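You operate a simulated robot arm through the tools that you are given. There is no shell and no other tool.

The job below is to be done with a simulated robot arm. You get a single attempt, and the scene is never put back.

## Task
Fill tank 2 to about its red line with the long hose.
Fine: use the Fill coupler and valve, spill nothing, shut the valve and put the hose back in the rack.

The check looks at the end state, three seconds after you hand in, the way a careful person would. Anything else that was tipped, shoved, dropped, spilled or broken makes it a failure.

## Robot
A 7-joint arm with a fingered hand, fixed in place. Base frame: the origin is at the foot of the arm, x ahead of it, y to its left, z up. Units: cm, degrees, N and s.
With the tool pointing down near the work surface it reaches from about 30 to 70 cm from the base axis. Its first joint turns from -166.0 to 166.0 degrees. Payload 4 kg.
Tool frame: the origin (TCP) lies between the finger pads and is the grasp point; the fingertips stand 2.6 cm ahead of it; z points along the fingers, y is the line along which they close. Largest opening 14.8 cm; the body of the gripper starts 7.3 cm behind the TCP. The gripper is a hand of 3 fingers: y runs from the thumb to the fingers, the wrist lies at [0, 0, -23.9] in the tool frame, and closing takes about 1.5 s.
Orientation is that of the tool frame in the base frame, as a unit quaternion [x, y, z, w]. With the fingers straight down and closing along the base's y, the tool's x points along the base's -x, its y along +y and its z along -z.

## Interface
- The arm moves only by the tool apply_moves. Its argument "plan" is text: rows parted by semicolons, each of 7 numbers parted by spaces: the opening, from 0 (shut) to 1 (fully open), then the shift along the tool's x, y, z in units of 300 mm (1.0 is 300 mm), then the turn, a rotation vector about the tool's x, y, z in units of 90 degrees (1.0 is 90 degrees). In form: jaw dx dy dz rx ry rz; .... A call has 1 to 20 rows; each row is the pose to reach, as a shift and turn from the pose commanded when the call began, along the tool's axes at that moment. A call with a number of a shift or a turn outside -1 to 1 is refused whole. Rows are played at 5 a second. More than 5 cm and 8.6 degrees between two rows, or a gripper value outside its range, and nothing of the call is played. Where a pose cannot be reached the arm comes as near as it can. A force on the tool above 40 N (or 10 N above the force at the start of the call, whichever is more), or a blocked arm, ends the call early, and 0.2 s more pass. The fingers move at their own pace (about 7.2 cm/s each) and stop on an object; they squeeze with about 32 N. The grip force told is the motor's: it shows also when the fingers shut on nothing. Time passes only in rows, and 0.2 s behind the last, so rows that repeat a pose let the fingers close. The reply holds the time, the measured pose of the TCP, the force on the tool along the base axes, the opening and the grip force, in the units named above and with some noise, with the torque about the TCP (base axes, N m) and any sound that the robot's microphone picked up.
- Cameras (640 x 400 px; columns grow to the right, rows downward): "scene" is fixed at [4.89, -65, 176.12]; the picture's right is [0.79, -0.61, 0.00], its down [-0.38, -0.49, -0.78] and it looks along [0.48, 0.62, -0.62] (base axes); focal length 367 px, centre (320, 200). "wrist" rides on the gripper at [6.8, -3.9, -9] in the tool frame; the picture's right is [0.50, 0.87, 0.00], its down [-0.65, 0.38, -0.65] and it looks along [-0.57, 0.33, 0.76] (tool axes); focal length 222 px, centre (320, 200). There is no depth. A picture from a camera that has moved, and an enlarged one, comes with that camera's place and axes in the base frame and with its lens.
- grab_frame(camera): a new picture of that camera. The clock stands still meanwhile.
- slide_trunk(by): slides the trunk up (or, below 0, down) by that many cm; the arm rides with it, the base frame stays. It gives what a move gives, with no picture.
- hand_shape(shape): the hand has 3 fingers and takes this shape, open, in about a second: jaw (thumb against the fingers, like two jaws); tri (thumb and two fingers); tip (a fingertip pinch); poke (one finger out to press); point (the index stretched); flat (the hand flat); cup (the hand cupped); fist (a fist). The gripper value then closes the fingers along that shape, each until it touches; the sizes above hold for jaw. It gives what a move gives, with no picture.
- zoom(camera, box): a new picture of the part [left, top, right, bottom] of that camera's present view, enlarged. The clock stands still meanwhile.
- hand_in(): hands the job in; it is judged then, once.

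Nothing tells you positions but the pictures and the camera data. Unless the task says otherwise, let go and move clear before handing in.

The tools are called as name(argument=value, ...) on one line, values as JSON. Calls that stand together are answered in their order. apply_moves: Moves the arm, as the interface text tells. Its arguments: {"type":"object","properties":{"plan":{"type":"string"}},"required":["plan"]} The other tools are called the same way: slide_trunk (by) slides the trunk up or down; hand_shape (shape) gives the hand a shape; grab_frame (camera) takes a picture; zoom (camera, box) takes an enlarged picture of a part of a camera's view; hand_in () hands the job in.

At the start:

```text
t: 0.0
eef_pos: [24.05, 28.66, 133.45]
orientation: [0.0, 1.0, 0.0, 0.0]
force: [-0.2, -0.9, 0.1]
ft_torque: [-0.02, -0.01, -0.01]
width: 14.81
grip_force: 0.1
shape: jaw
trunk travel left (down, up): [-52.5, 6.5]
```

scene: 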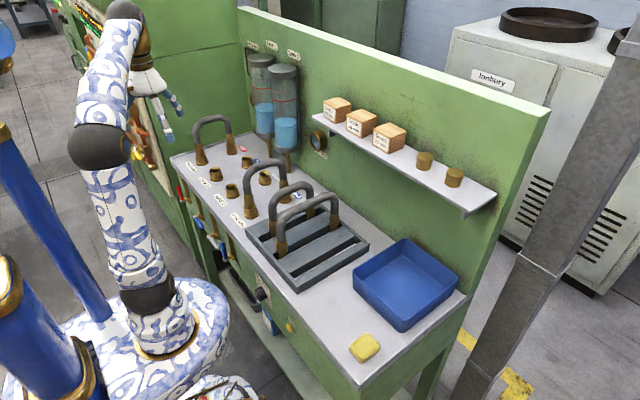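
wrist: 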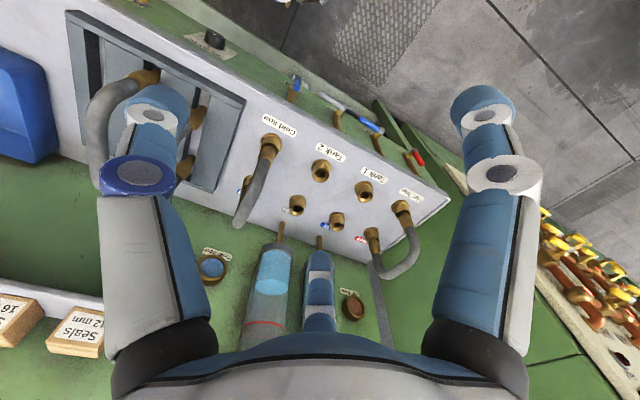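

I see a bench with hose couplers, two tanks on the back panel, a rack with hoses, and a tray. I'll zoom in on the details first before moving anything.

zoom(camera="scene", box=[160, 100, 320, 200])

zoom(camera="scene", box=[160, 180, 320, 280])

zoom(camera="scene", box=[230, 30, 350, 180])

zoom(camera="wrist", box=[220, 60, 460, 210])

zoom(camera="wrist", box=[180, 150, 460, 350])

zoom(camera="scene", box=[160, 170, 320, 370])

```text
4.00 times, centred on (240, 150) of scene
camera zoom: at [4.89, -65.0, 176.12], right [0.79, -0.61, 0.0], down [-0.38, -0.49, -0.78], along [0.48, 0.62, -0.62], focal length 1468 px, centre (640, 400)
```

zoom: 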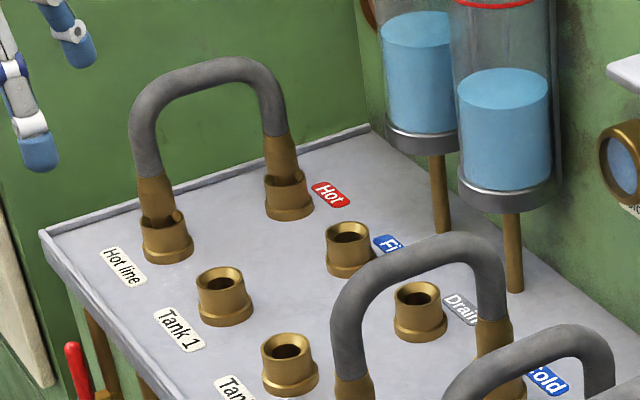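

```text
4.00 times, centred on (240, 230) of scene
camera zoom: at [4.89, -65.0, 176.12], right [0.79, -0.61, 0.0], down [-0.38, -0.49, -0.78], along [0.48, 0.62, -0.62], focal length 1468 px, centre (640, 80)
```

zoom: 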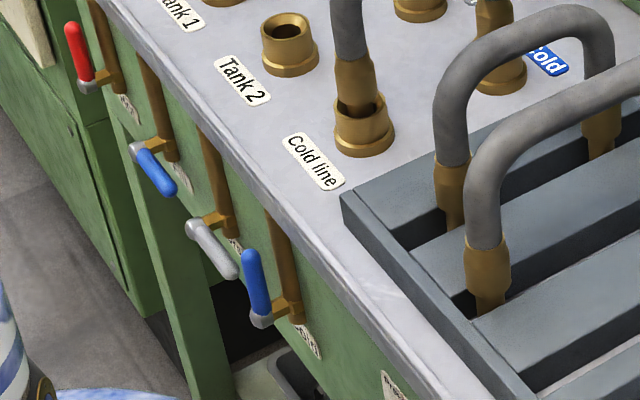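

```text
2.67 times, centred on (290, 105) of scene
camera zoom: at [4.89, -65.0, 176.12], right [0.79, -0.61, 0.0], down [-0.38, -0.49, -0.78], along [0.48, 0.62, -0.62], focal length 979 px, centre (400, 453)
```

zoom: 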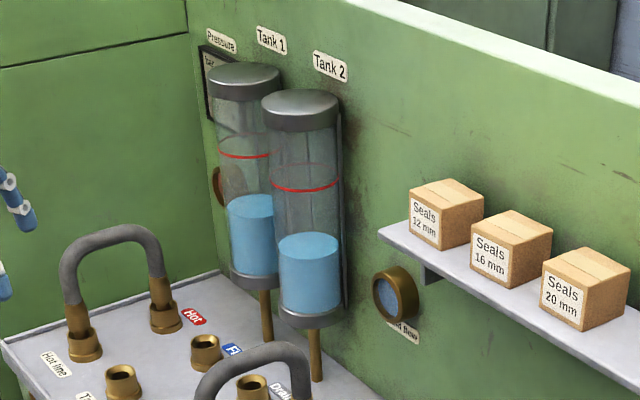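

```text
2.67 times, centred on (340, 135) of wrist
camera zoom: at [17.39, 24.63, 142.35], right [-0.5, 0.87, 0.0], down [0.65, 0.38, 0.65], along [0.57, 0.33, -0.76], focal length 592 px, centre (267, 373)
```

zoom: 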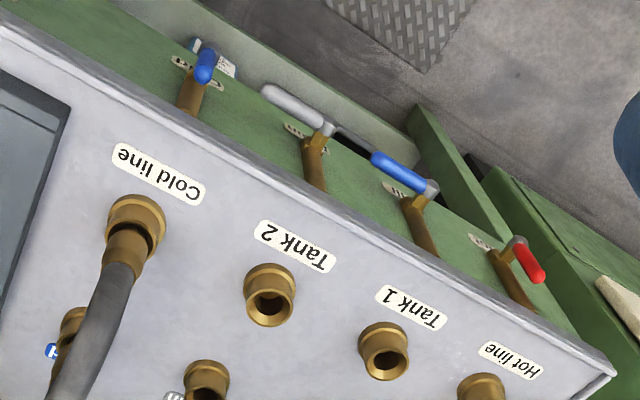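

```text
2.00 times, centred on (320, 250) of wrist
camera zoom: at [17.39, 24.63, 142.35], right [-0.5, 0.87, 0.0], down [0.65, 0.38, 0.65], along [0.57, 0.33, -0.76], focal length 444 px, centre (320, 100)
```

zoom: 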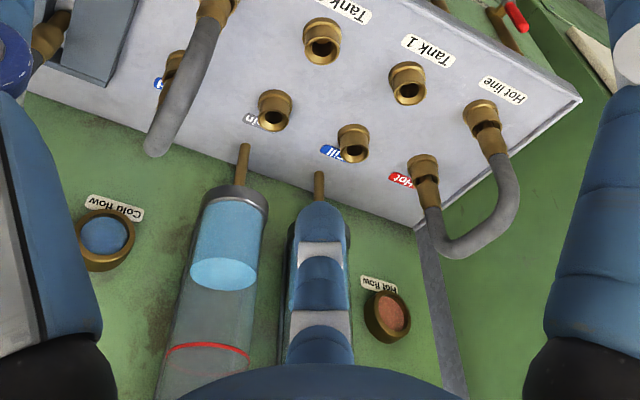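

```text
2.00 times, centred on (240, 270) of scene
camera zoom: at [4.89, -65.0, 176.12], right [0.79, -0.61, 0.0], down [-0.38, -0.49, -0.78], along [0.48, 0.62, -0.62], focal length 734 px, centre (480, 60)
```

zoom: 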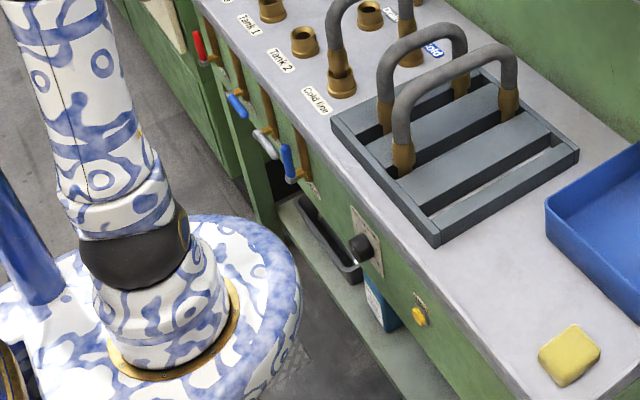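

The bench has a front row of couplers (Hot line, Tank 1, Tank 2, Cold line) and a back row (Hot, Fill, Drain, Cold). The rack holds a long hose in front and a shorter one behind it. I need to read the valve labels and the other controls next.

zoom(camera="scene", box=[170, 180, 250, 230])

zoom(camera="scene", box=[200, 220, 280, 270])

zoom(camera="scene", box=[230, 270, 320, 350])

zoom(camera="wrist", box=[270, 60, 370, 130])

zoom(camera="wrist", box=[340, 90, 440, 160])

zoom(camera="wrist", box=[70, 0, 310, 200])

zoom(camera="scene", box=[240, 30, 320, 90])

```text
8.00 times, centred on (210, 205) of scene
camera zoom: at [4.89, -65.0, 176.12], right [0.79, -0.61, 0.0], down [-0.38, -0.49, -0.78], along [0.48, 0.62, -0.62], focal length 2936 px, centre (1200, 160)
```

zoom: 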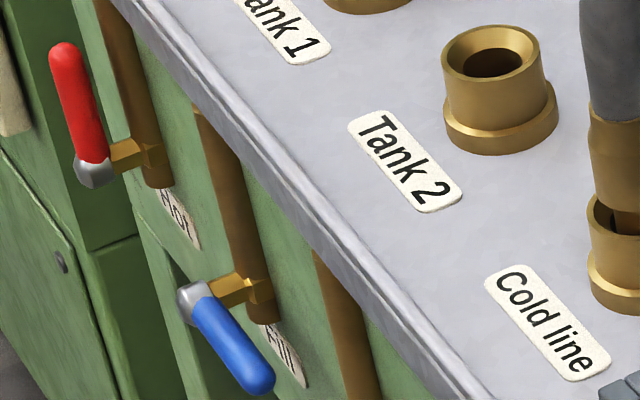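

```text
8.00 times, centred on (240, 245) of scene
camera zoom: at [4.89, -65.0, 176.12], right [0.79, -0.61, 0.0], down [-0.38, -0.49, -0.78], along [0.48, 0.62, -0.62], focal length 2936 px, centre (960, -160)
```

zoom: 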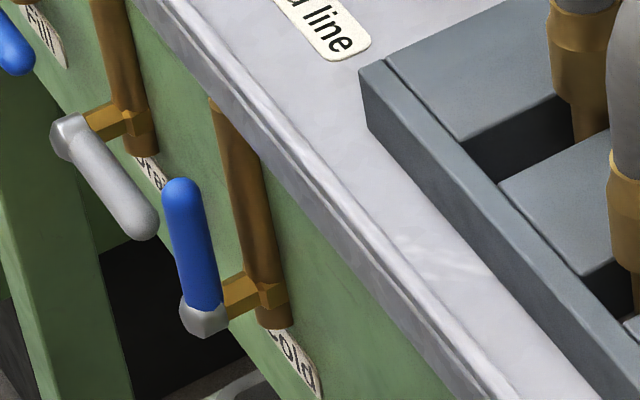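

```text
5.00 times, centred on (275, 310) of scene
camera zoom: at [4.89, -65.0, 176.12], right [0.79, -0.61, 0.0], down [-0.38, -0.49, -0.78], along [0.48, 0.62, -0.62], focal length 1835 px, centre (545, -350)
```

zoom: 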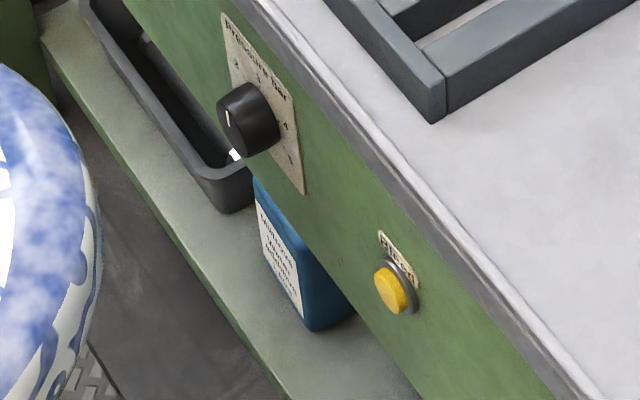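

```text
5.71 times, centred on (320, 95) of wrist
camera zoom: at [17.39, 24.63, 142.35], right [-0.5, 0.87, 0.0], down [0.65, 0.38, 0.65], along [0.57, 0.33, -0.76], focal length 1269 px, centre (320, 800)
```

zoom: 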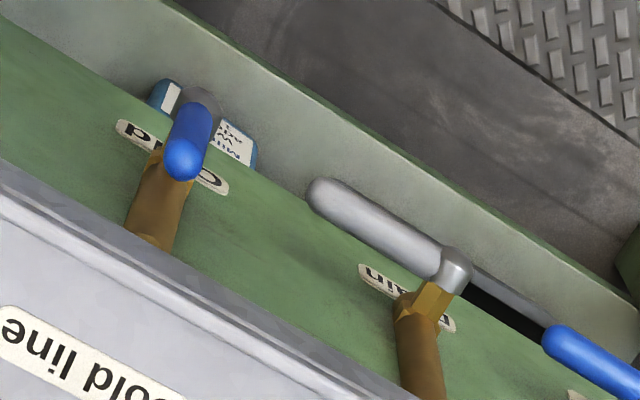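

```text
5.71 times, centred on (390, 125) of wrist
camera zoom: at [17.39, 24.63, 142.35], right [-0.5, 0.87, 0.0], down [0.65, 0.38, 0.65], along [0.57, 0.33, -0.76], focal length 1269 px, centre (-80, 629)
```

zoom: 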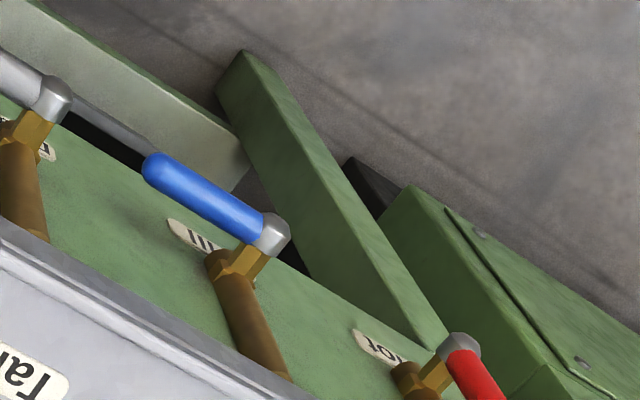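

```text
2.00 times, centred on (190, 100) of wrist
camera zoom: at [17.39, 24.63, 142.35], right [-0.5, 0.87, 0.0], down [0.65, 0.38, 0.65], along [0.57, 0.33, -0.76], focal length 444 px, centre (580, 400)
```

zoom: 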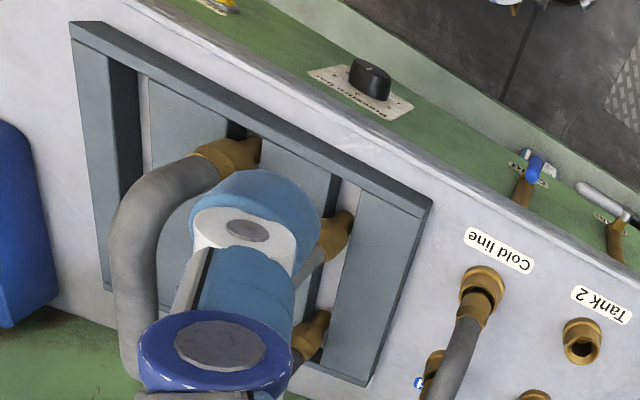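

```text
6.67 times, centred on (280, 60) of scene
camera zoom: at [4.89, -65.0, 176.12], right [0.79, -0.61, 0.0], down [-0.38, -0.49, -0.78], along [0.48, 0.62, -0.62], focal length 2446 px, centre (587, 1133)
```

zoom: 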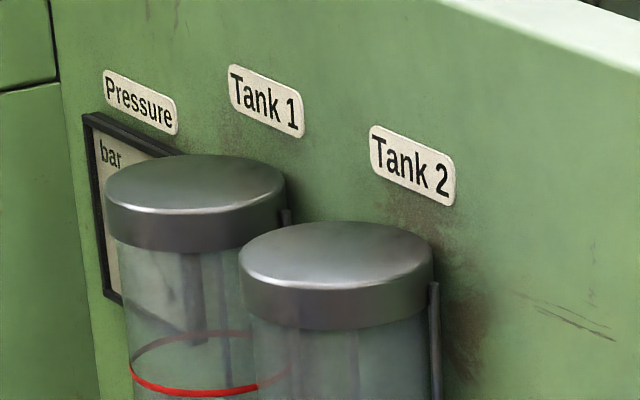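

The Hot and Cold levers stand upright along their pipes, so those valves are open. The Fill and Drain levers lie level, so those are shut. Next I'll look closer at the knob, the yellow button and the rack.

zoom(camera="scene", box=[275, 305, 315, 335])

zoom(camera="scene", box=[245, 270, 295, 310])

zoom(camera="scene", box=[240, 170, 380, 300])

zoom(camera="scene", box=[250, 80, 310, 160])

```text
13.33 times, centred on (295, 320) of scene
camera zoom: at [4.89, -65.0, 176.12], right [0.79, -0.61, 0.0], down [-0.38, -0.49, -0.78], along [0.48, 0.62, -0.62], focal length 4893 px, centre (653, -1400)
```

zoom: 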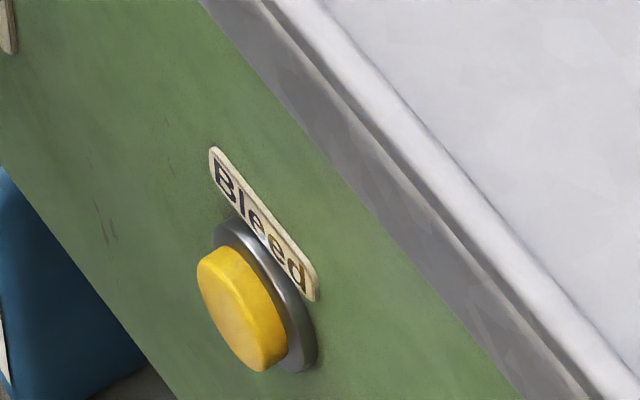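

```text
10.00 times, centred on (270, 290) of scene
camera zoom: at [4.89, -65.0, 176.12], right [0.79, -0.61, 0.0], down [-0.38, -0.49, -0.78], along [0.48, 0.62, -0.62], focal length 3670 px, centre (820, -700)
```

zoom: 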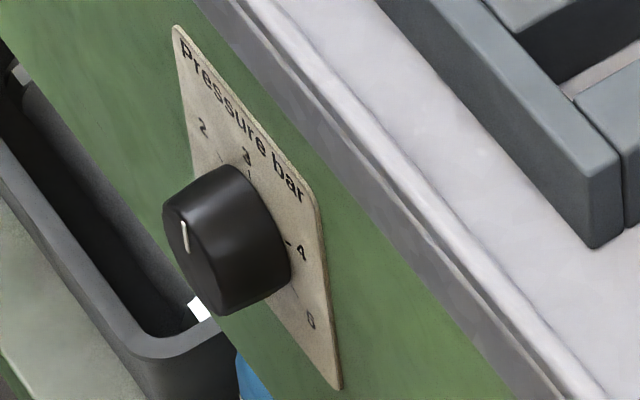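

```text
3.08 times, centred on (310, 235) of scene
camera zoom: at [4.89, -65.0, 176.12], right [0.79, -0.61, 0.0], down [-0.38, -0.49, -0.78], along [0.48, 0.62, -0.62], focal length 1129 px, centre (351, 92)
```

zoom: 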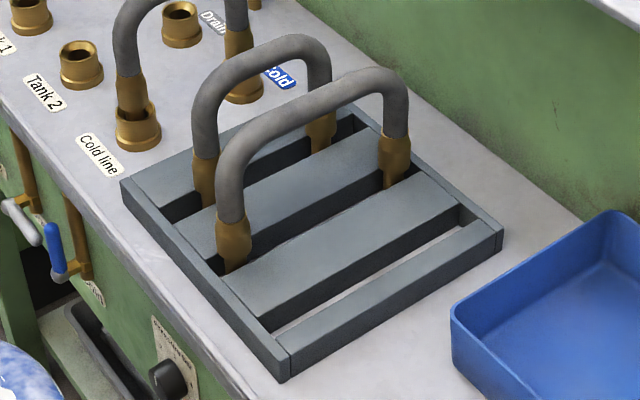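

```text
5.00 times, centred on (280, 120) of scene
camera zoom: at [4.89, -65.0, 176.12], right [0.79, -0.61, 0.0], down [-0.38, -0.49, -0.78], along [0.48, 0.62, -0.62], focal length 1835 px, centre (520, 600)
```

zoom: 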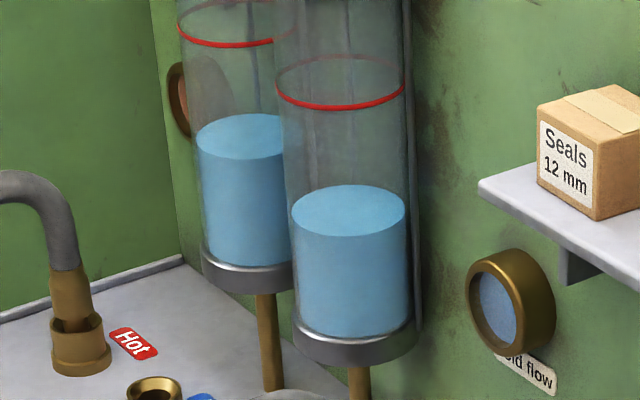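

The yellow button is labelled "Bleed" and the knob sets pressure. The long hose (span about 20 cm) sits in the rack's middle slot, and the empty slot is in front of it. I'll move the hand high over the rack for a closer look.

apply_moves(plan="1 -0.067 -0.107 0.02 0 0 0; 1 -0.133 -0.214 0.04 0 0 0; 1 -0.2 -0.321 0.06 0 0 0; 1 -0.267 -0.428 0.08 0 0 0; 1 -0.333 -0.535 0.1 0 0 0; 1 -0.4 -0.642 0.12 0 0 0; 1 -0.467 -0.75 0.14 0 0 0; 1 -0.533 -0.857 0.16 0 0 0; 1 -0.533 -0.857 0.16 0 0 0")

grab_frame(camera="wrist")

grab_frame(camera="scene")

```text
t: 2.0
eef_pos: [40.17, 2.81, 128.59]
orientation: [0.0, 1.0, 0.0, 0.0]
force: [1.1, 0.0, -0.3]
ft_torque: [-0.02, -0.02, 0.04]
width: 14.79
grip_force: 0.1
shape: jaw
trunk travel left (down, up): [-52.5, 6.5]
```

```text
taken
camera wrist: at [33.53, -1.27, 137.45], right [-0.5, 0.87, 0.0], down [0.65, 0.38, 0.65], along [0.57, 0.33, -0.76], focal length 222 px, centre (320, 200)
```

wrist: 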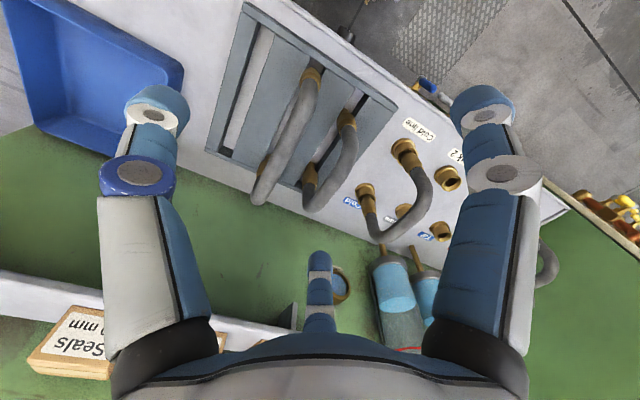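

```text
taken
```

scene: 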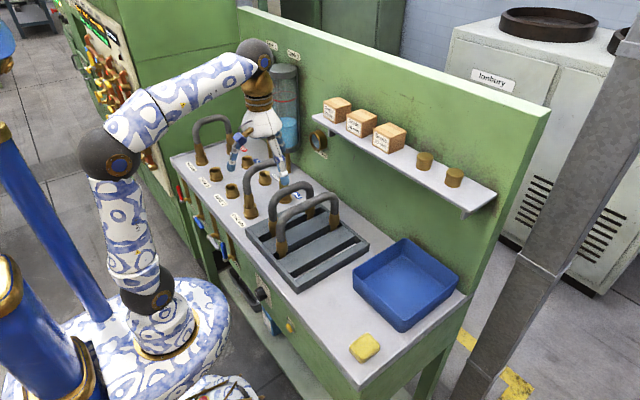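

The arm follows commands accurately. I'll zoom in on the rack hoses to triangulate the long hose.

zoom(camera="wrist", box=[200, 0, 480, 210])

zoom(camera="wrist", box=[230, 40, 370, 220])

zoom(camera="scene", box=[240, 170, 380, 300])

```text
1.90 times, centred on (340, 105) of wrist
camera zoom: at [33.53, -1.27, 137.45], right [-0.5, 0.87, 0.0], down [0.65, 0.38, 0.65], along [0.57, 0.33, -0.76], focal length 423 px, centre (282, 381)
```

zoom: 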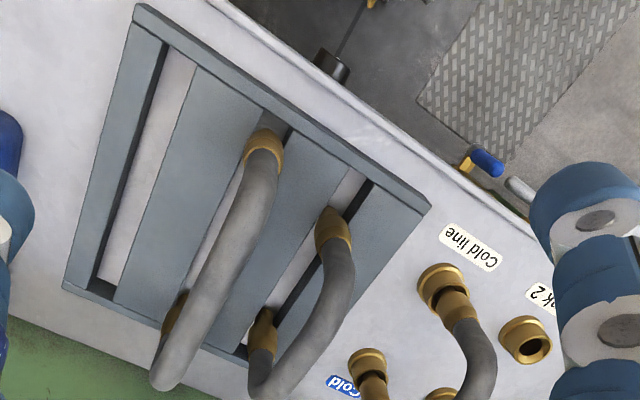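

```text
2.22 times, centred on (300, 130) of wrist
camera zoom: at [33.53, -1.27, 137.45], right [-0.5, 0.87, 0.0], down [0.65, 0.38, 0.65], along [0.57, 0.33, -0.76], focal length 494 px, centre (364, 356)
```

zoom: 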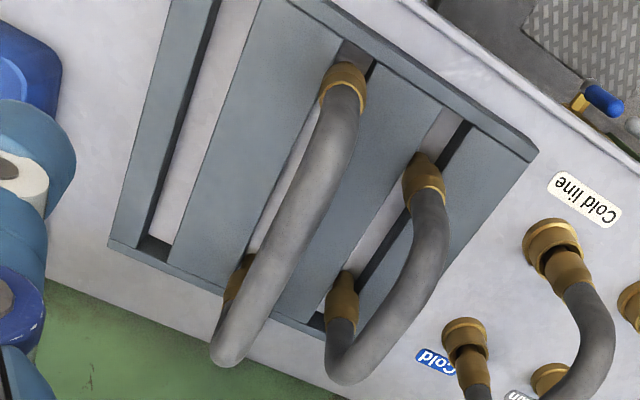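

```text
3.08 times, centred on (310, 235) of scene
camera zoom: at [4.89, -65.0, 176.12], right [0.79, -0.61, 0.0], down [-0.38, -0.49, -0.78], along [0.48, 0.62, -0.62], focal length 1129 px, centre (351, 92)
```

zoom: 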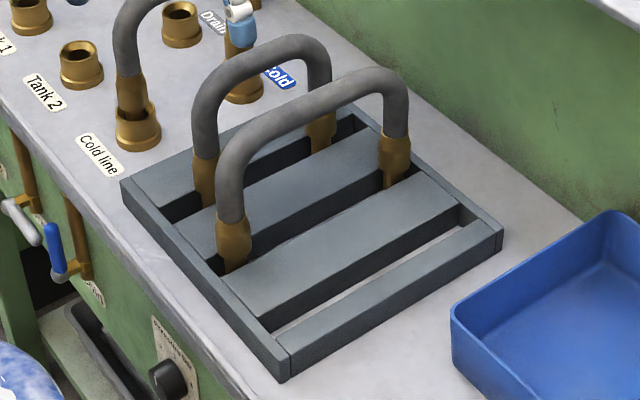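

The scene and wrist estimates disagree by about 1 cm. I'll check the scene camera against the hand, whose position is known.

zoom(camera="scene", box=[215, 90, 315, 190])

zoom(camera="wrist", box=[300, 60, 520, 260])

```text
4.00 times, centred on (265, 140) of scene
camera zoom: at [4.89, -65.0, 176.12], right [0.79, -0.61, 0.0], down [-0.38, -0.49, -0.78], along [0.48, 0.62, -0.62], focal length 1468 px, centre (540, 440)
```

zoom: 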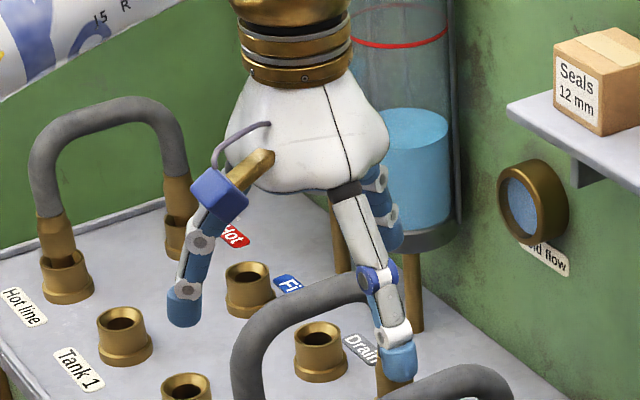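

```text
2.00 times, centred on (410, 160) of wrist
camera zoom: at [33.53, -1.27, 137.45], right [-0.5, 0.87, 0.0], down [0.65, 0.38, 0.65], along [0.57, 0.33, -0.76], focal length 444 px, centre (140, 280)
```

zoom: 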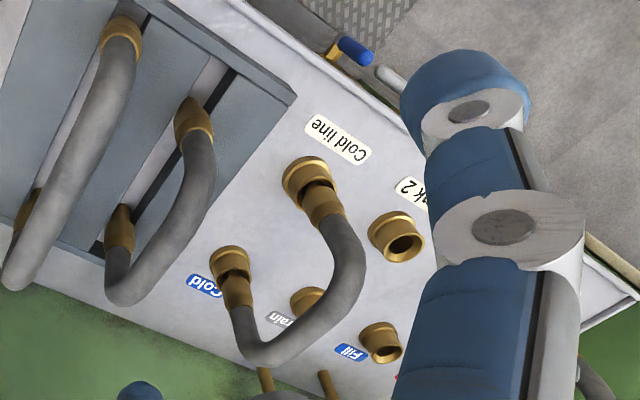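

The scene camera reads about 0.8° off in yaw. With that corrected, the long hose runs from about (41, 1.5) to (61, 1.9) with the arch top near z≈111. Next I'll part-close the hand in the air to see how it fits beside the short hose.

apply_moves(plan="0.5 0 0 0 0 0 0; 0.5 0 0 0 0 0 0; 0.5 0 0 0 0 0 0; 0.5 0 0 0 0 0 0; 0.5 0 0 0 0 0 0")

zoom(camera="scene", box=[215, 90, 315, 190])

grab_frame(camera="wrist")

```text
t: 3.2
eef_pos: [40.16, 2.8, 128.53]
orientation: [0.0, 1.0, 0.0, 0.001]
force: [0.0, -1.7, -0.2]
ft_torque: [0.0, 0.0, 0.01]
width: 7.47
grip_force: 0.0
shape: jaw
trunk travel left (down, up): [-52.5, 6.5]
```

```text
4.00 times, centred on (265, 140) of scene
camera zoom: at [4.89, -65.0, 176.12], right [0.79, -0.61, 0.0], down [-0.38, -0.49, -0.78], along [0.48, 0.62, -0.62], focal length 1468 px, centre (540, 440)
```

zoom: 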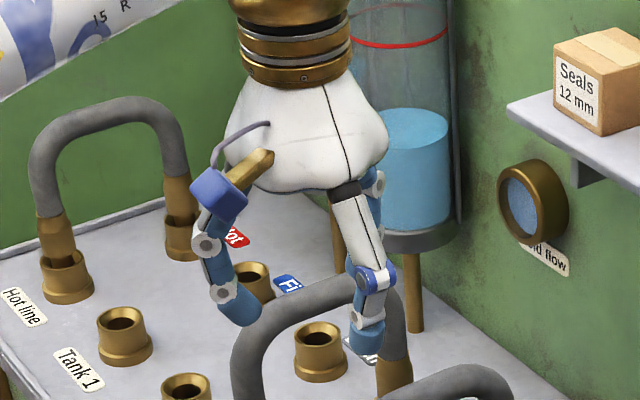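

```text
taken
camera wrist: at [33.51, -1.23, 137.45], right [-0.5, 0.87, 0.0], down [0.65, 0.38, 0.65], along [0.57, 0.33, -0.76], focal length 222 px, centre (320, 200)
```

wrist: 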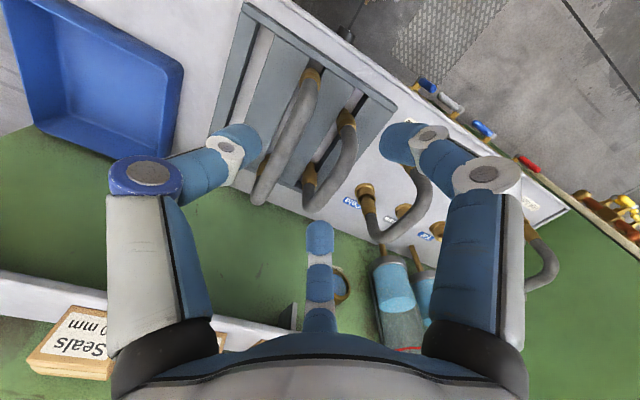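

Part-closed, the fingers fit between the two hoses. I'll move above the long hose's arch at about (51, 1.7), stop well above it, and check.

apply_moves(plan="0.45 -0.08 -0.01 0.04 0 0 0; 0.45 -0.16 -0.02 0.08 0 0 0; 0.45 -0.24 -0.03 0.12 0 0 0; 0.45 -0.32 -0.04 0.17 0 0 0; 0.45 -0.365 -0.042 0.222 0 0 0; 0.45 -0.365 -0.042 0.222 0 0 0")

grab_frame(camera="wrist")

zoom(camera="scene", box=[220, 120, 380, 280])

```text
t: 4.6
eef_pos: [51.08, 1.57, 122.14]
orientation: [0.0, 1.0, -0.001, 0.0]
force: [-0.9, -0.2, -0.7]
ft_torque: [-0.02, 0.0, -0.02]
width: 6.69
grip_force: 0.0
shape: jaw
trunk travel left (down, up): [-52.5, 6.5]
```

```text
taken
camera wrist: at [44.39, -2.42, 131.0], right [-0.5, 0.87, 0.0], down [0.65, 0.38, 0.65], along [0.57, 0.33, -0.76], focal length 222 px, centre (320, 200)
```

wrist: 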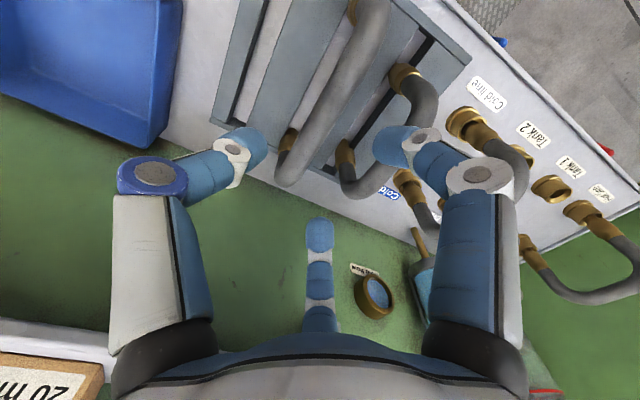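

```text
2.50 times, centred on (300, 200) of scene
camera zoom: at [4.89, -65.0, 176.12], right [0.79, -0.61, 0.0], down [-0.38, -0.49, -0.78], along [0.48, 0.62, -0.62], focal length 918 px, centre (370, 200)
```

zoom: 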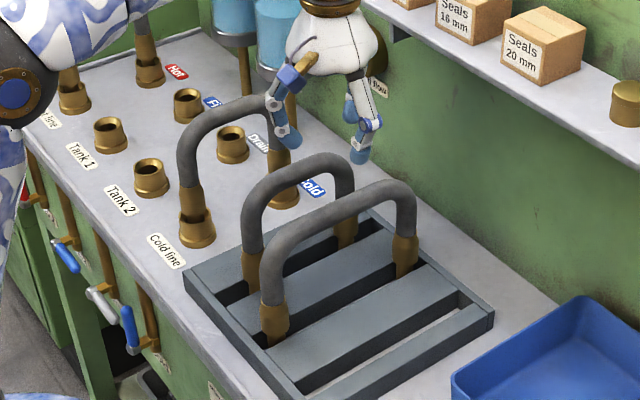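

I'm above the arch with the fingers part-closed. I'll zoom the wrist view to check the sideways alignment before going down.

zoom(camera="wrist", box=[240, 0, 440, 200])

```text
2.00 times, centred on (340, 100) of wrist
camera zoom: at [44.39, -2.42, 131.0], right [-0.5, 0.87, 0.0], down [0.65, 0.38, 0.65], along [0.57, 0.33, -0.76], focal length 444 px, centre (280, 400)
```

zoom: 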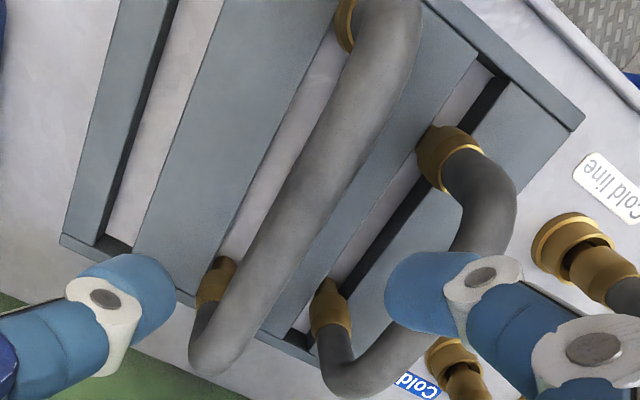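

The tube's centreline passes right under the tool axis. I'll narrow the opening a little and descend to the arch top at z≈111.

apply_moves(plan="0.38 0 0 0.06 0 0 0; 0.38 0 0 0.12 0 0 0; 0.38 0 0 0.18 0 0 0; 0.38 0 0 0.24 0 0 0; 0.38 0 0 0.29 0 0 0; 0.38 0 0 0.33 0 0 0; 0.38 0 0 0.363 0 0 0; 0.38 0 0 0.363 0 0 0")

grab_frame(camera="wrist")

zoom(camera="scene", box=[240, 130, 380, 270])

```text
t: 6.4
eef_pos: [51.05, 1.63, 111.1]
orientation: [0.0, 1.0, 0.0, 0.0]
force: [0.0, -0.4, 0.1]
ft_torque: [0.03, 0.04, -0.03]
width: 5.69
grip_force: 0.2
shape: jaw
trunk travel left (down, up): [-52.5, 6.5]
```

```text
taken
camera wrist: at [44.35, -2.37, 120.0], right [-0.5, 0.87, 0.0], down [0.65, 0.38, 0.65], along [0.57, 0.33, -0.76], focal length 222 px, centre (320, 200)
```

wrist: 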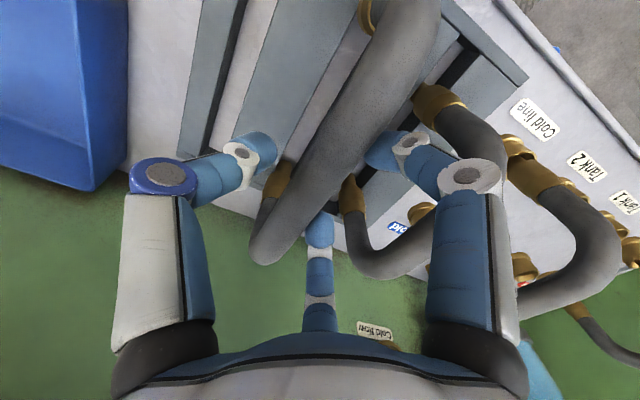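

```text
2.86 times, centred on (310, 200) of scene
camera zoom: at [4.89, -65.0, 176.12], right [0.79, -0.61, 0.0], down [-0.38, -0.49, -0.78], along [0.48, 0.62, -0.62], focal length 1048 px, centre (349, 200)
```

zoom: 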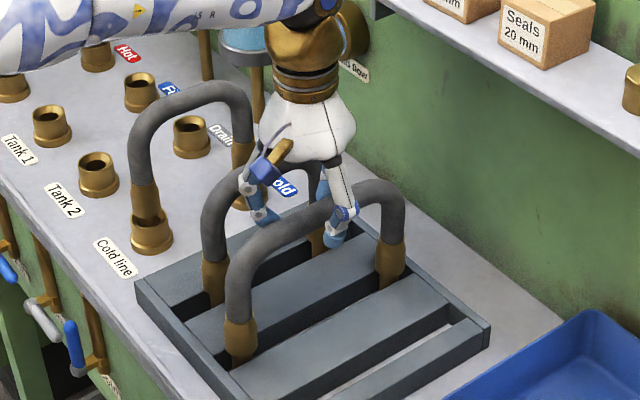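

zoom(camera="wrist", box=[220, 80, 440, 280])

zoom(camera="scene", box=[280, 150, 350, 220])

```text
2.00 times, centred on (330, 180) of wrist
camera zoom: at [44.35, -2.37, 120.0], right [-0.5, 0.87, 0.0], down [0.65, 0.38, 0.65], along [0.57, 0.33, -0.76], focal length 444 px, centre (300, 240)
```

zoom: 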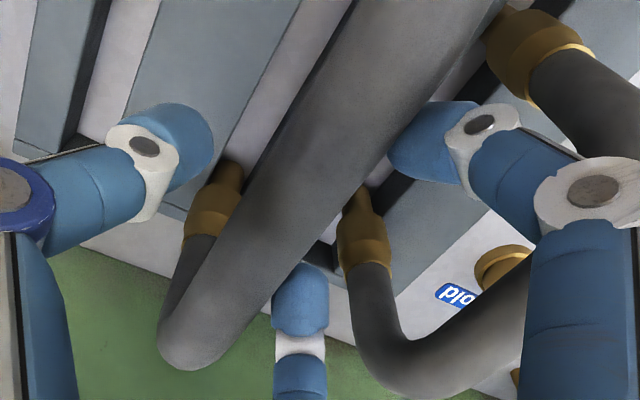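

```text
5.71 times, centred on (315, 185) of scene
camera zoom: at [4.89, -65.0, 176.12], right [0.79, -0.61, 0.0], down [-0.38, -0.49, -0.78], along [0.48, 0.62, -0.62], focal length 2097 px, centre (349, 286)
```

zoom: 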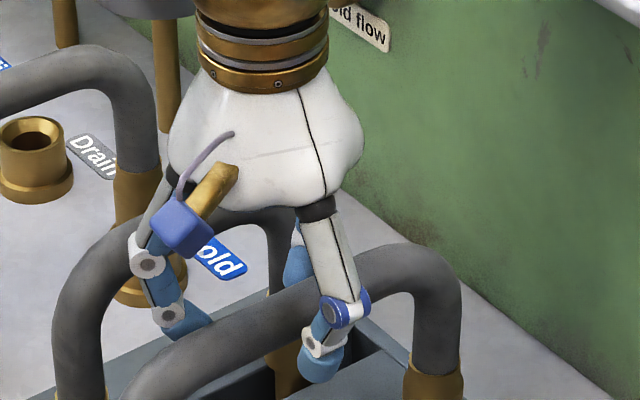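

The tube looks about 1.3 cm below the grasp point and well centred. I'll lower by that much and close gently.

apply_moves(plan="0.38 0 0 0.022 0 0 0; 0.38 0 0 0.044 0 0 0; 0.38 0 0 0.044 0 0 0; 0.25 0 0 0.044 0 0 0; 0.15 0 0 0.044 0 0 0; 0 0 0 0.044 0 0 0; 0 0 0 0.044 0 0 0; 0 0 0 0.044 0 0 0; 0 0 0 0.044 0 0 0; 0 0 0 0.044 0 0 0; 0 0 0 0.044 0 0 0")

grab_frame(camera="wrist")

zoom(camera="scene", box=[240, 130, 380, 270])

```text
t: 8.8
eef_pos: [51.16, 1.63, 109.76]
orientation: [0.0, 1.0, 0.0, 0.0]
force: [0.8, -0.3, -2.8]
ft_torque: [0.0, 0.03, 0.03]
width: 1.51
grip_force: 32.2
shape: jaw
trunk travel left (down, up): [-52.5, 6.5]
```

```text
taken
camera wrist: at [44.42, -2.41, 118.7], right [-0.5, 0.87, 0.0], down [0.65, 0.38, 0.65], along [0.57, 0.33, -0.76], focal length 222 px, centre (320, 200)
```

wrist: 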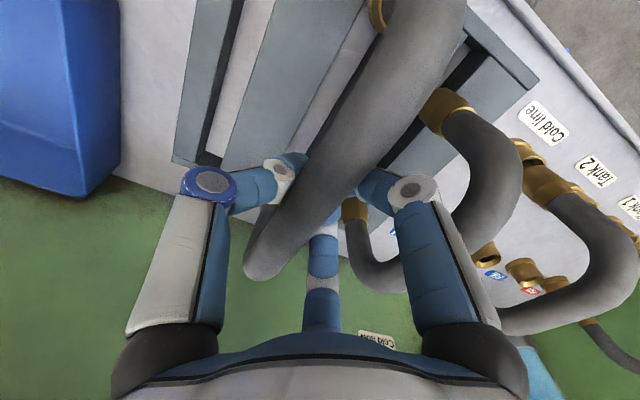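

```text
2.86 times, centred on (310, 200) of scene
camera zoom: at [4.89, -65.0, 176.12], right [0.79, -0.61, 0.0], down [-0.38, -0.49, -0.78], along [0.48, 0.62, -0.62], focal length 1048 px, centre (349, 200)
```

zoom: 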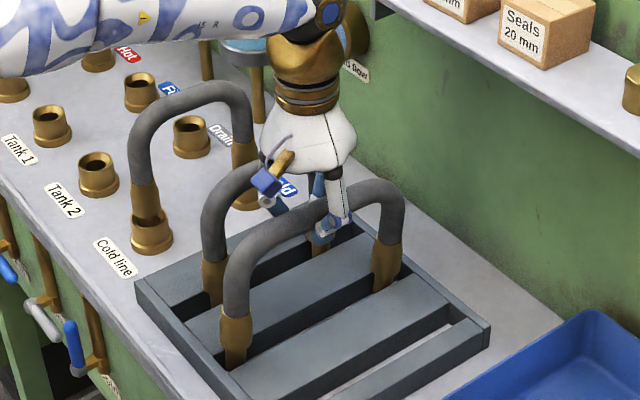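

The hand has gripped the hose (32 N, width 1.5 cm). I'll lift slowly to see whether it's secure.

apply_moves(plan="0 0 0 -0.02 0 0 0; 0 0 0 -0.04 0 0 0; 0 0 0 -0.07 0 0 0; 0 0 0 -0.1 0 0 0; 0 0 0 -0.1 0 0 0")

grab_frame(camera="wrist")

zoom(camera="scene", box=[240, 130, 380, 270])

```text
t: 10.0
eef_pos: [51.02, 1.69, 112.74]
orientation: [0.0, 1.0, 0.0, 0.0]
force: [-0.8, 0.3, -2.1]
ft_torque: [0.0, 0.01, -0.01]
width: 1.51
grip_force: 32.1
shape: jaw
trunk travel left (down, up): [-52.5, 6.5]
```

```text
taken
camera wrist: at [44.29, -2.31, 121.64], right [-0.5, 0.87, 0.0], down [0.65, 0.38, 0.65], along [0.57, 0.33, -0.76], focal length 222 px, centre (320, 200)
```

wrist: 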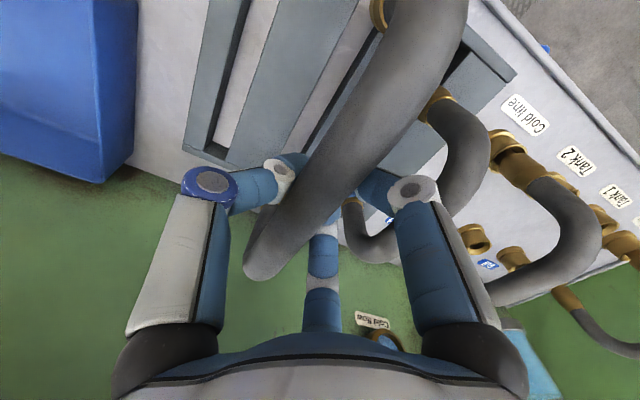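

```text
2.86 times, centred on (310, 200) of scene
camera zoom: at [4.89, -65.0, 176.12], right [0.79, -0.61, 0.0], down [-0.38, -0.49, -0.78], along [0.48, 0.62, -0.62], focal length 1048 px, centre (349, 200)
```

zoom: 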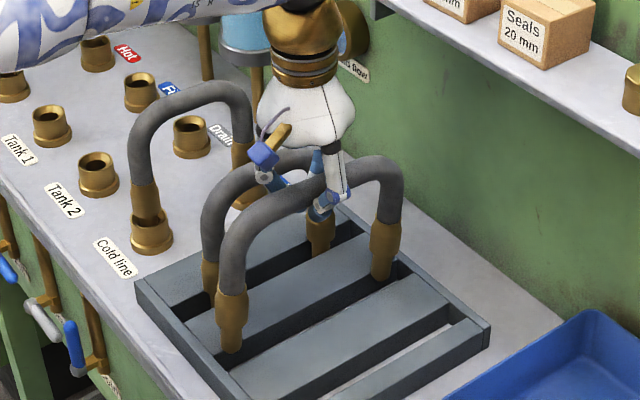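

The hose comes up freely with the hand. I'll lift it high enough to clear the other hoses.

apply_moves(plan="0 0 0 -0.05 0 0 0; 0 0 0 -0.12 0 0 0; 0 0 0 -0.2 0 0 0; 0 0 0 -0.3 0 0 0; 0 0 0 -0.4 0 0 0; 0 0 0 -0.5 0 0 0; 0 0 0 -0.6 0 0 0; 0 0 0 -0.7 0 0 0; 0 0 0 -0.774 0 0 0; 0 0 0 -0.774 0 0 0")

grab_frame(camera="wrist")

grab_frame(camera="scene")

```text
t: 12.2
eef_pos: [49.96, 1.58, 131.96]
orientation: [0.0, 1.0, 0.0, 0.001]
force: [-0.9, -0.1, -3.2]
ft_torque: [0.01, 0.02, 0.02]
width: 1.47
grip_force: 32.0
shape: jaw
out of reach, approached as far as the arm can: row 8, 9, 10
trunk travel left (down, up): [-52.5, 6.5]
```

```text
taken
camera wrist: at [43.25, -2.42, 140.82], right [-0.5, 0.87, 0.0], down [0.65, 0.38, 0.66], along [0.57, 0.33, -0.76], focal length 222 px, centre (320, 200)
```

wrist: 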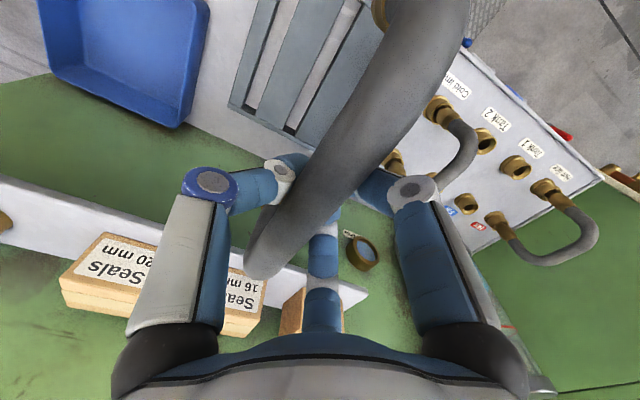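

```text
taken
```

scene: 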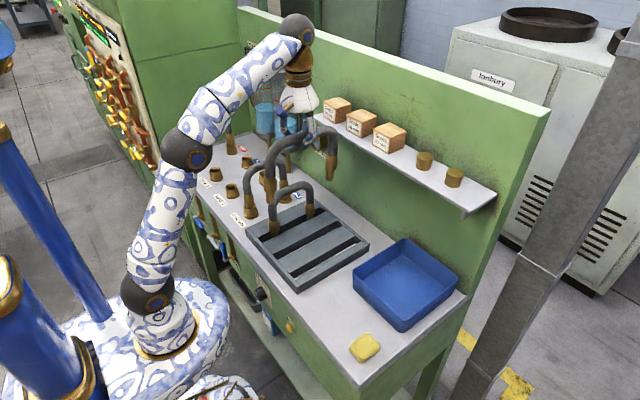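

The arm topped out near z=132. Raising the trunk will give the hose more clearance over the others.

slide_trunk(by=6)

grab_frame(camera="scene")

grab_frame(camera="wrist")

```text
t: 13.2
eef_pos: [50.06, 1.59, 137.91]
orientation: [0.0, 1.0, -0.001, 0.001]
force: [-0.1, -0.1, -4.2]
ft_torque: [0.01, 0.04, -0.03]
width: 1.46
grip_force: 32.3
shape: jaw
trunk travel left (down, up): [-58.5, 0.5]
```

```text
taken
```

scene: 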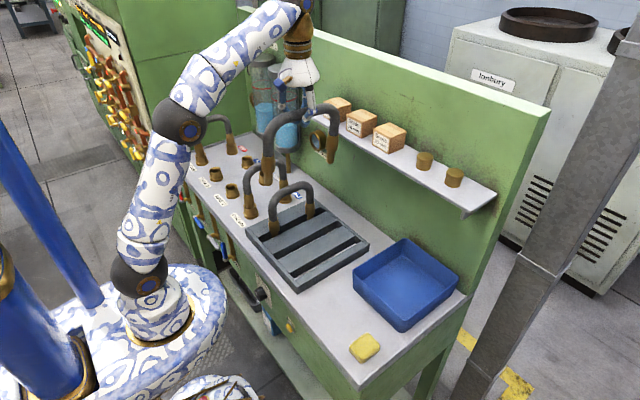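

```text
taken
camera wrist: at [43.31, -2.43, 146.79], right [-0.5, 0.87, 0.0], down [0.65, 0.38, 0.66], along [0.57, 0.33, -0.76], focal length 222 px, centre (320, 200)
```

wrist: 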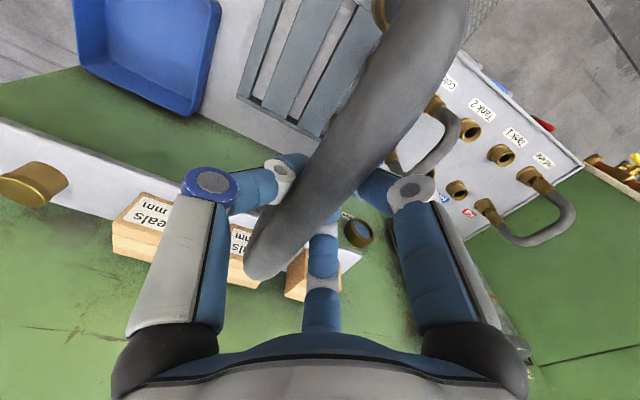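

The hose is now held at z≈138. I'll zoom in to measure how far its ends hang below the grasp point.

zoom(camera="scene", box=[240, 60, 360, 200])

zoom(camera="wrist", box=[320, 0, 640, 260])

```text
2.86 times, centred on (300, 130) of scene
camera zoom: at [4.89, -65.0, 176.12], right [0.79, -0.61, 0.0], down [-0.38, -0.49, -0.78], along [0.48, 0.62, -0.62], focal length 1048 px, centre (377, 400)
```

zoom: 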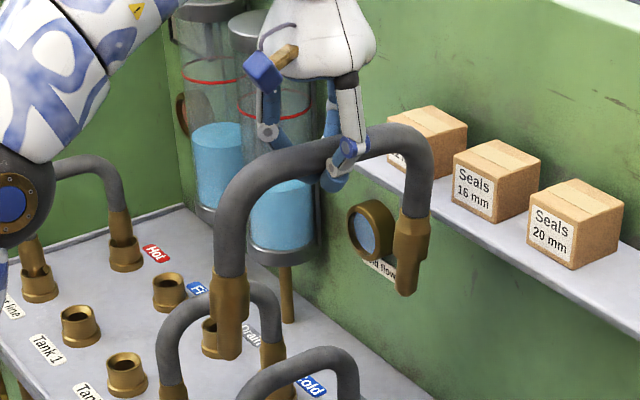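

```text
1.54 times, centred on (480, 130) of wrist
camera zoom: at [43.31, -2.43, 146.79], right [-0.5, 0.87, 0.0], down [0.65, 0.38, 0.66], along [0.57, 0.33, -0.76], focal length 342 px, centre (74, 308)
```

zoom: 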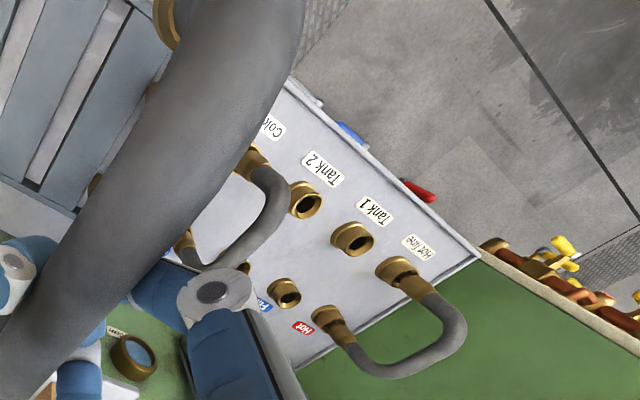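

The tips hang about 15–16 cm below the grasp point, giving around 8 cm of clearance over the other hoses. I'll make a tiny move to see what pose the arm treats as commanded after the trunk slide.

apply_moves(plan="0 0.02 0.02 0.02 0 0 0; 0 0.02 0.02 0.02 0 0 0")

```text
t: 13.8
eef_pos: [49.41, 2.18, 137.35]
orientation: [0.0, 1.0, 0.0, 0.001]
force: [0.3, 0.6, -3.6]
ft_torque: [-0.01, 0.04, 0.02]
width: 1.49
grip_force: 31.5
shape: jaw
trunk travel left (down, up): [-58.5, 0.5]
```

Commands now build on the actual pose. I'll carry the hose over, at height, to the left of the coupler area on a slightly smaller radius.

apply_moves(plan="0 0.02 0.05 0 0 0 0; 0 0.05 0.13 0 0 0 0; 0 0.08 0.22 0.003 0 0 0; 0 0.115 0.32 0.006 0 0 0; 0 0.15 0.42 0.01 0 0 0; 0 0.188 0.52 0.014 0 0 0; 0 0.224 0.62 0.018 0 0 0; 0 0.26 0.72 0.022 0 0 0; 0 0.296 0.82 0.025 0 0 0; 0 0.325 0.9 0.028 0 0 0; 0 0.347 0.96 0.028 0 0 0; 0 0.347 0.96 0.028 0 0 0")

grab_frame(camera="wrist")

grab_frame(camera="scene")

```text
t: 16.4
eef_pos: [39.01, 31.05, 136.36]
orientation: [0.0, 1.0, 0.0, 0.002]
force: [0.3, 0.6, -2.3]
ft_torque: [0.02, 0.03, -0.01]
width: 1.46
grip_force: 32.2
shape: jaw
trunk travel left (down, up): [-58.5, 0.5]
```

```text
taken
camera wrist: at [32.37, 26.99, 145.29], right [-0.5, 0.87, 0.0], down [0.65, 0.38, 0.66], along [0.57, 0.33, -0.76], focal length 222 px, centre (320, 200)
```

wrist: 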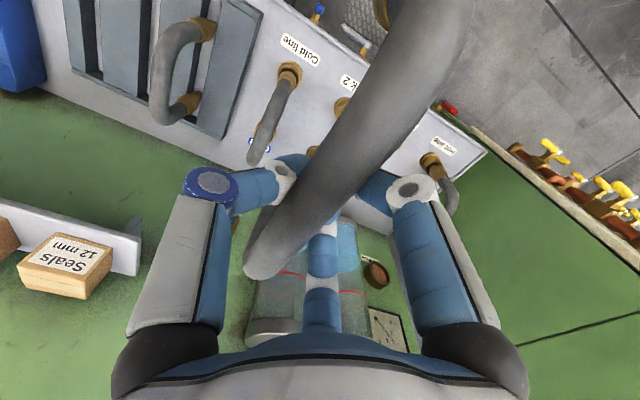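

```text
taken
```

scene: 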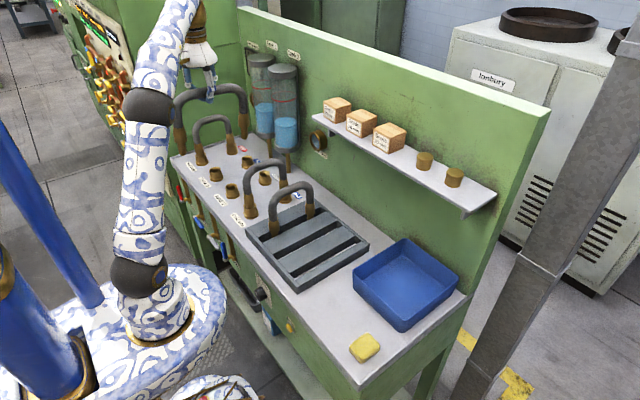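

The hose has cleared everything. I'll turn the hand 45° so the hose lines up with the Tank 2–Fill diagonal.

apply_moves(plan="0 0 0 0 0 0 -0.03; 0 0 0 0 0 0 -0.08; 0 0 0 0 0 0 -0.14; 0 0 0 0 0 0 -0.2; 0 0 0 0 0 0 -0.26; 0 0 0 0 0 0 -0.32; 0 0 0 0 0 0 -0.38; 0 0 0 0 0 0 -0.44; 0 0 0 0 0 0 -0.48; 0 0 0 0 0 0 -0.5; 0 0 0 0 0 0 -0.5")

grab_frame(camera="wrist")

grab_frame(camera="scene")

```text
t: 18.8
eef_pos: [38.85, 31.03, 136.48]
orientation: [-0.383, 0.924, 0.0, 0.001]
force: [0.3, -1.2, -2.4]
ft_torque: [0.03, 0.03, 0.02]
width: 1.45
grip_force: 31.6
shape: jaw
trunk travel left (down, up): [-58.5, 0.5]
```

```text
taken
camera wrist: at [36.95, 23.38, 145.33], right [-0.97, 0.26, 0.0], down [0.19, 0.73, 0.65], along [0.17, 0.63, -0.76], focal length 222 px, centre (320, 200)
```

wrist: 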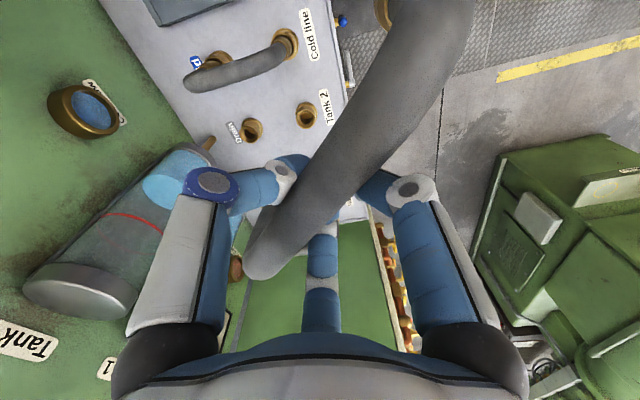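

```text
taken
```

scene: 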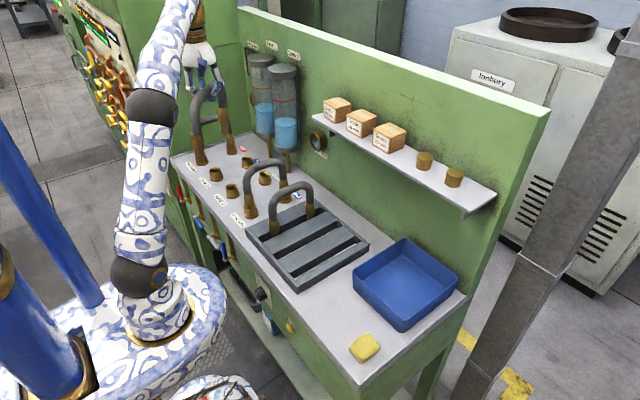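

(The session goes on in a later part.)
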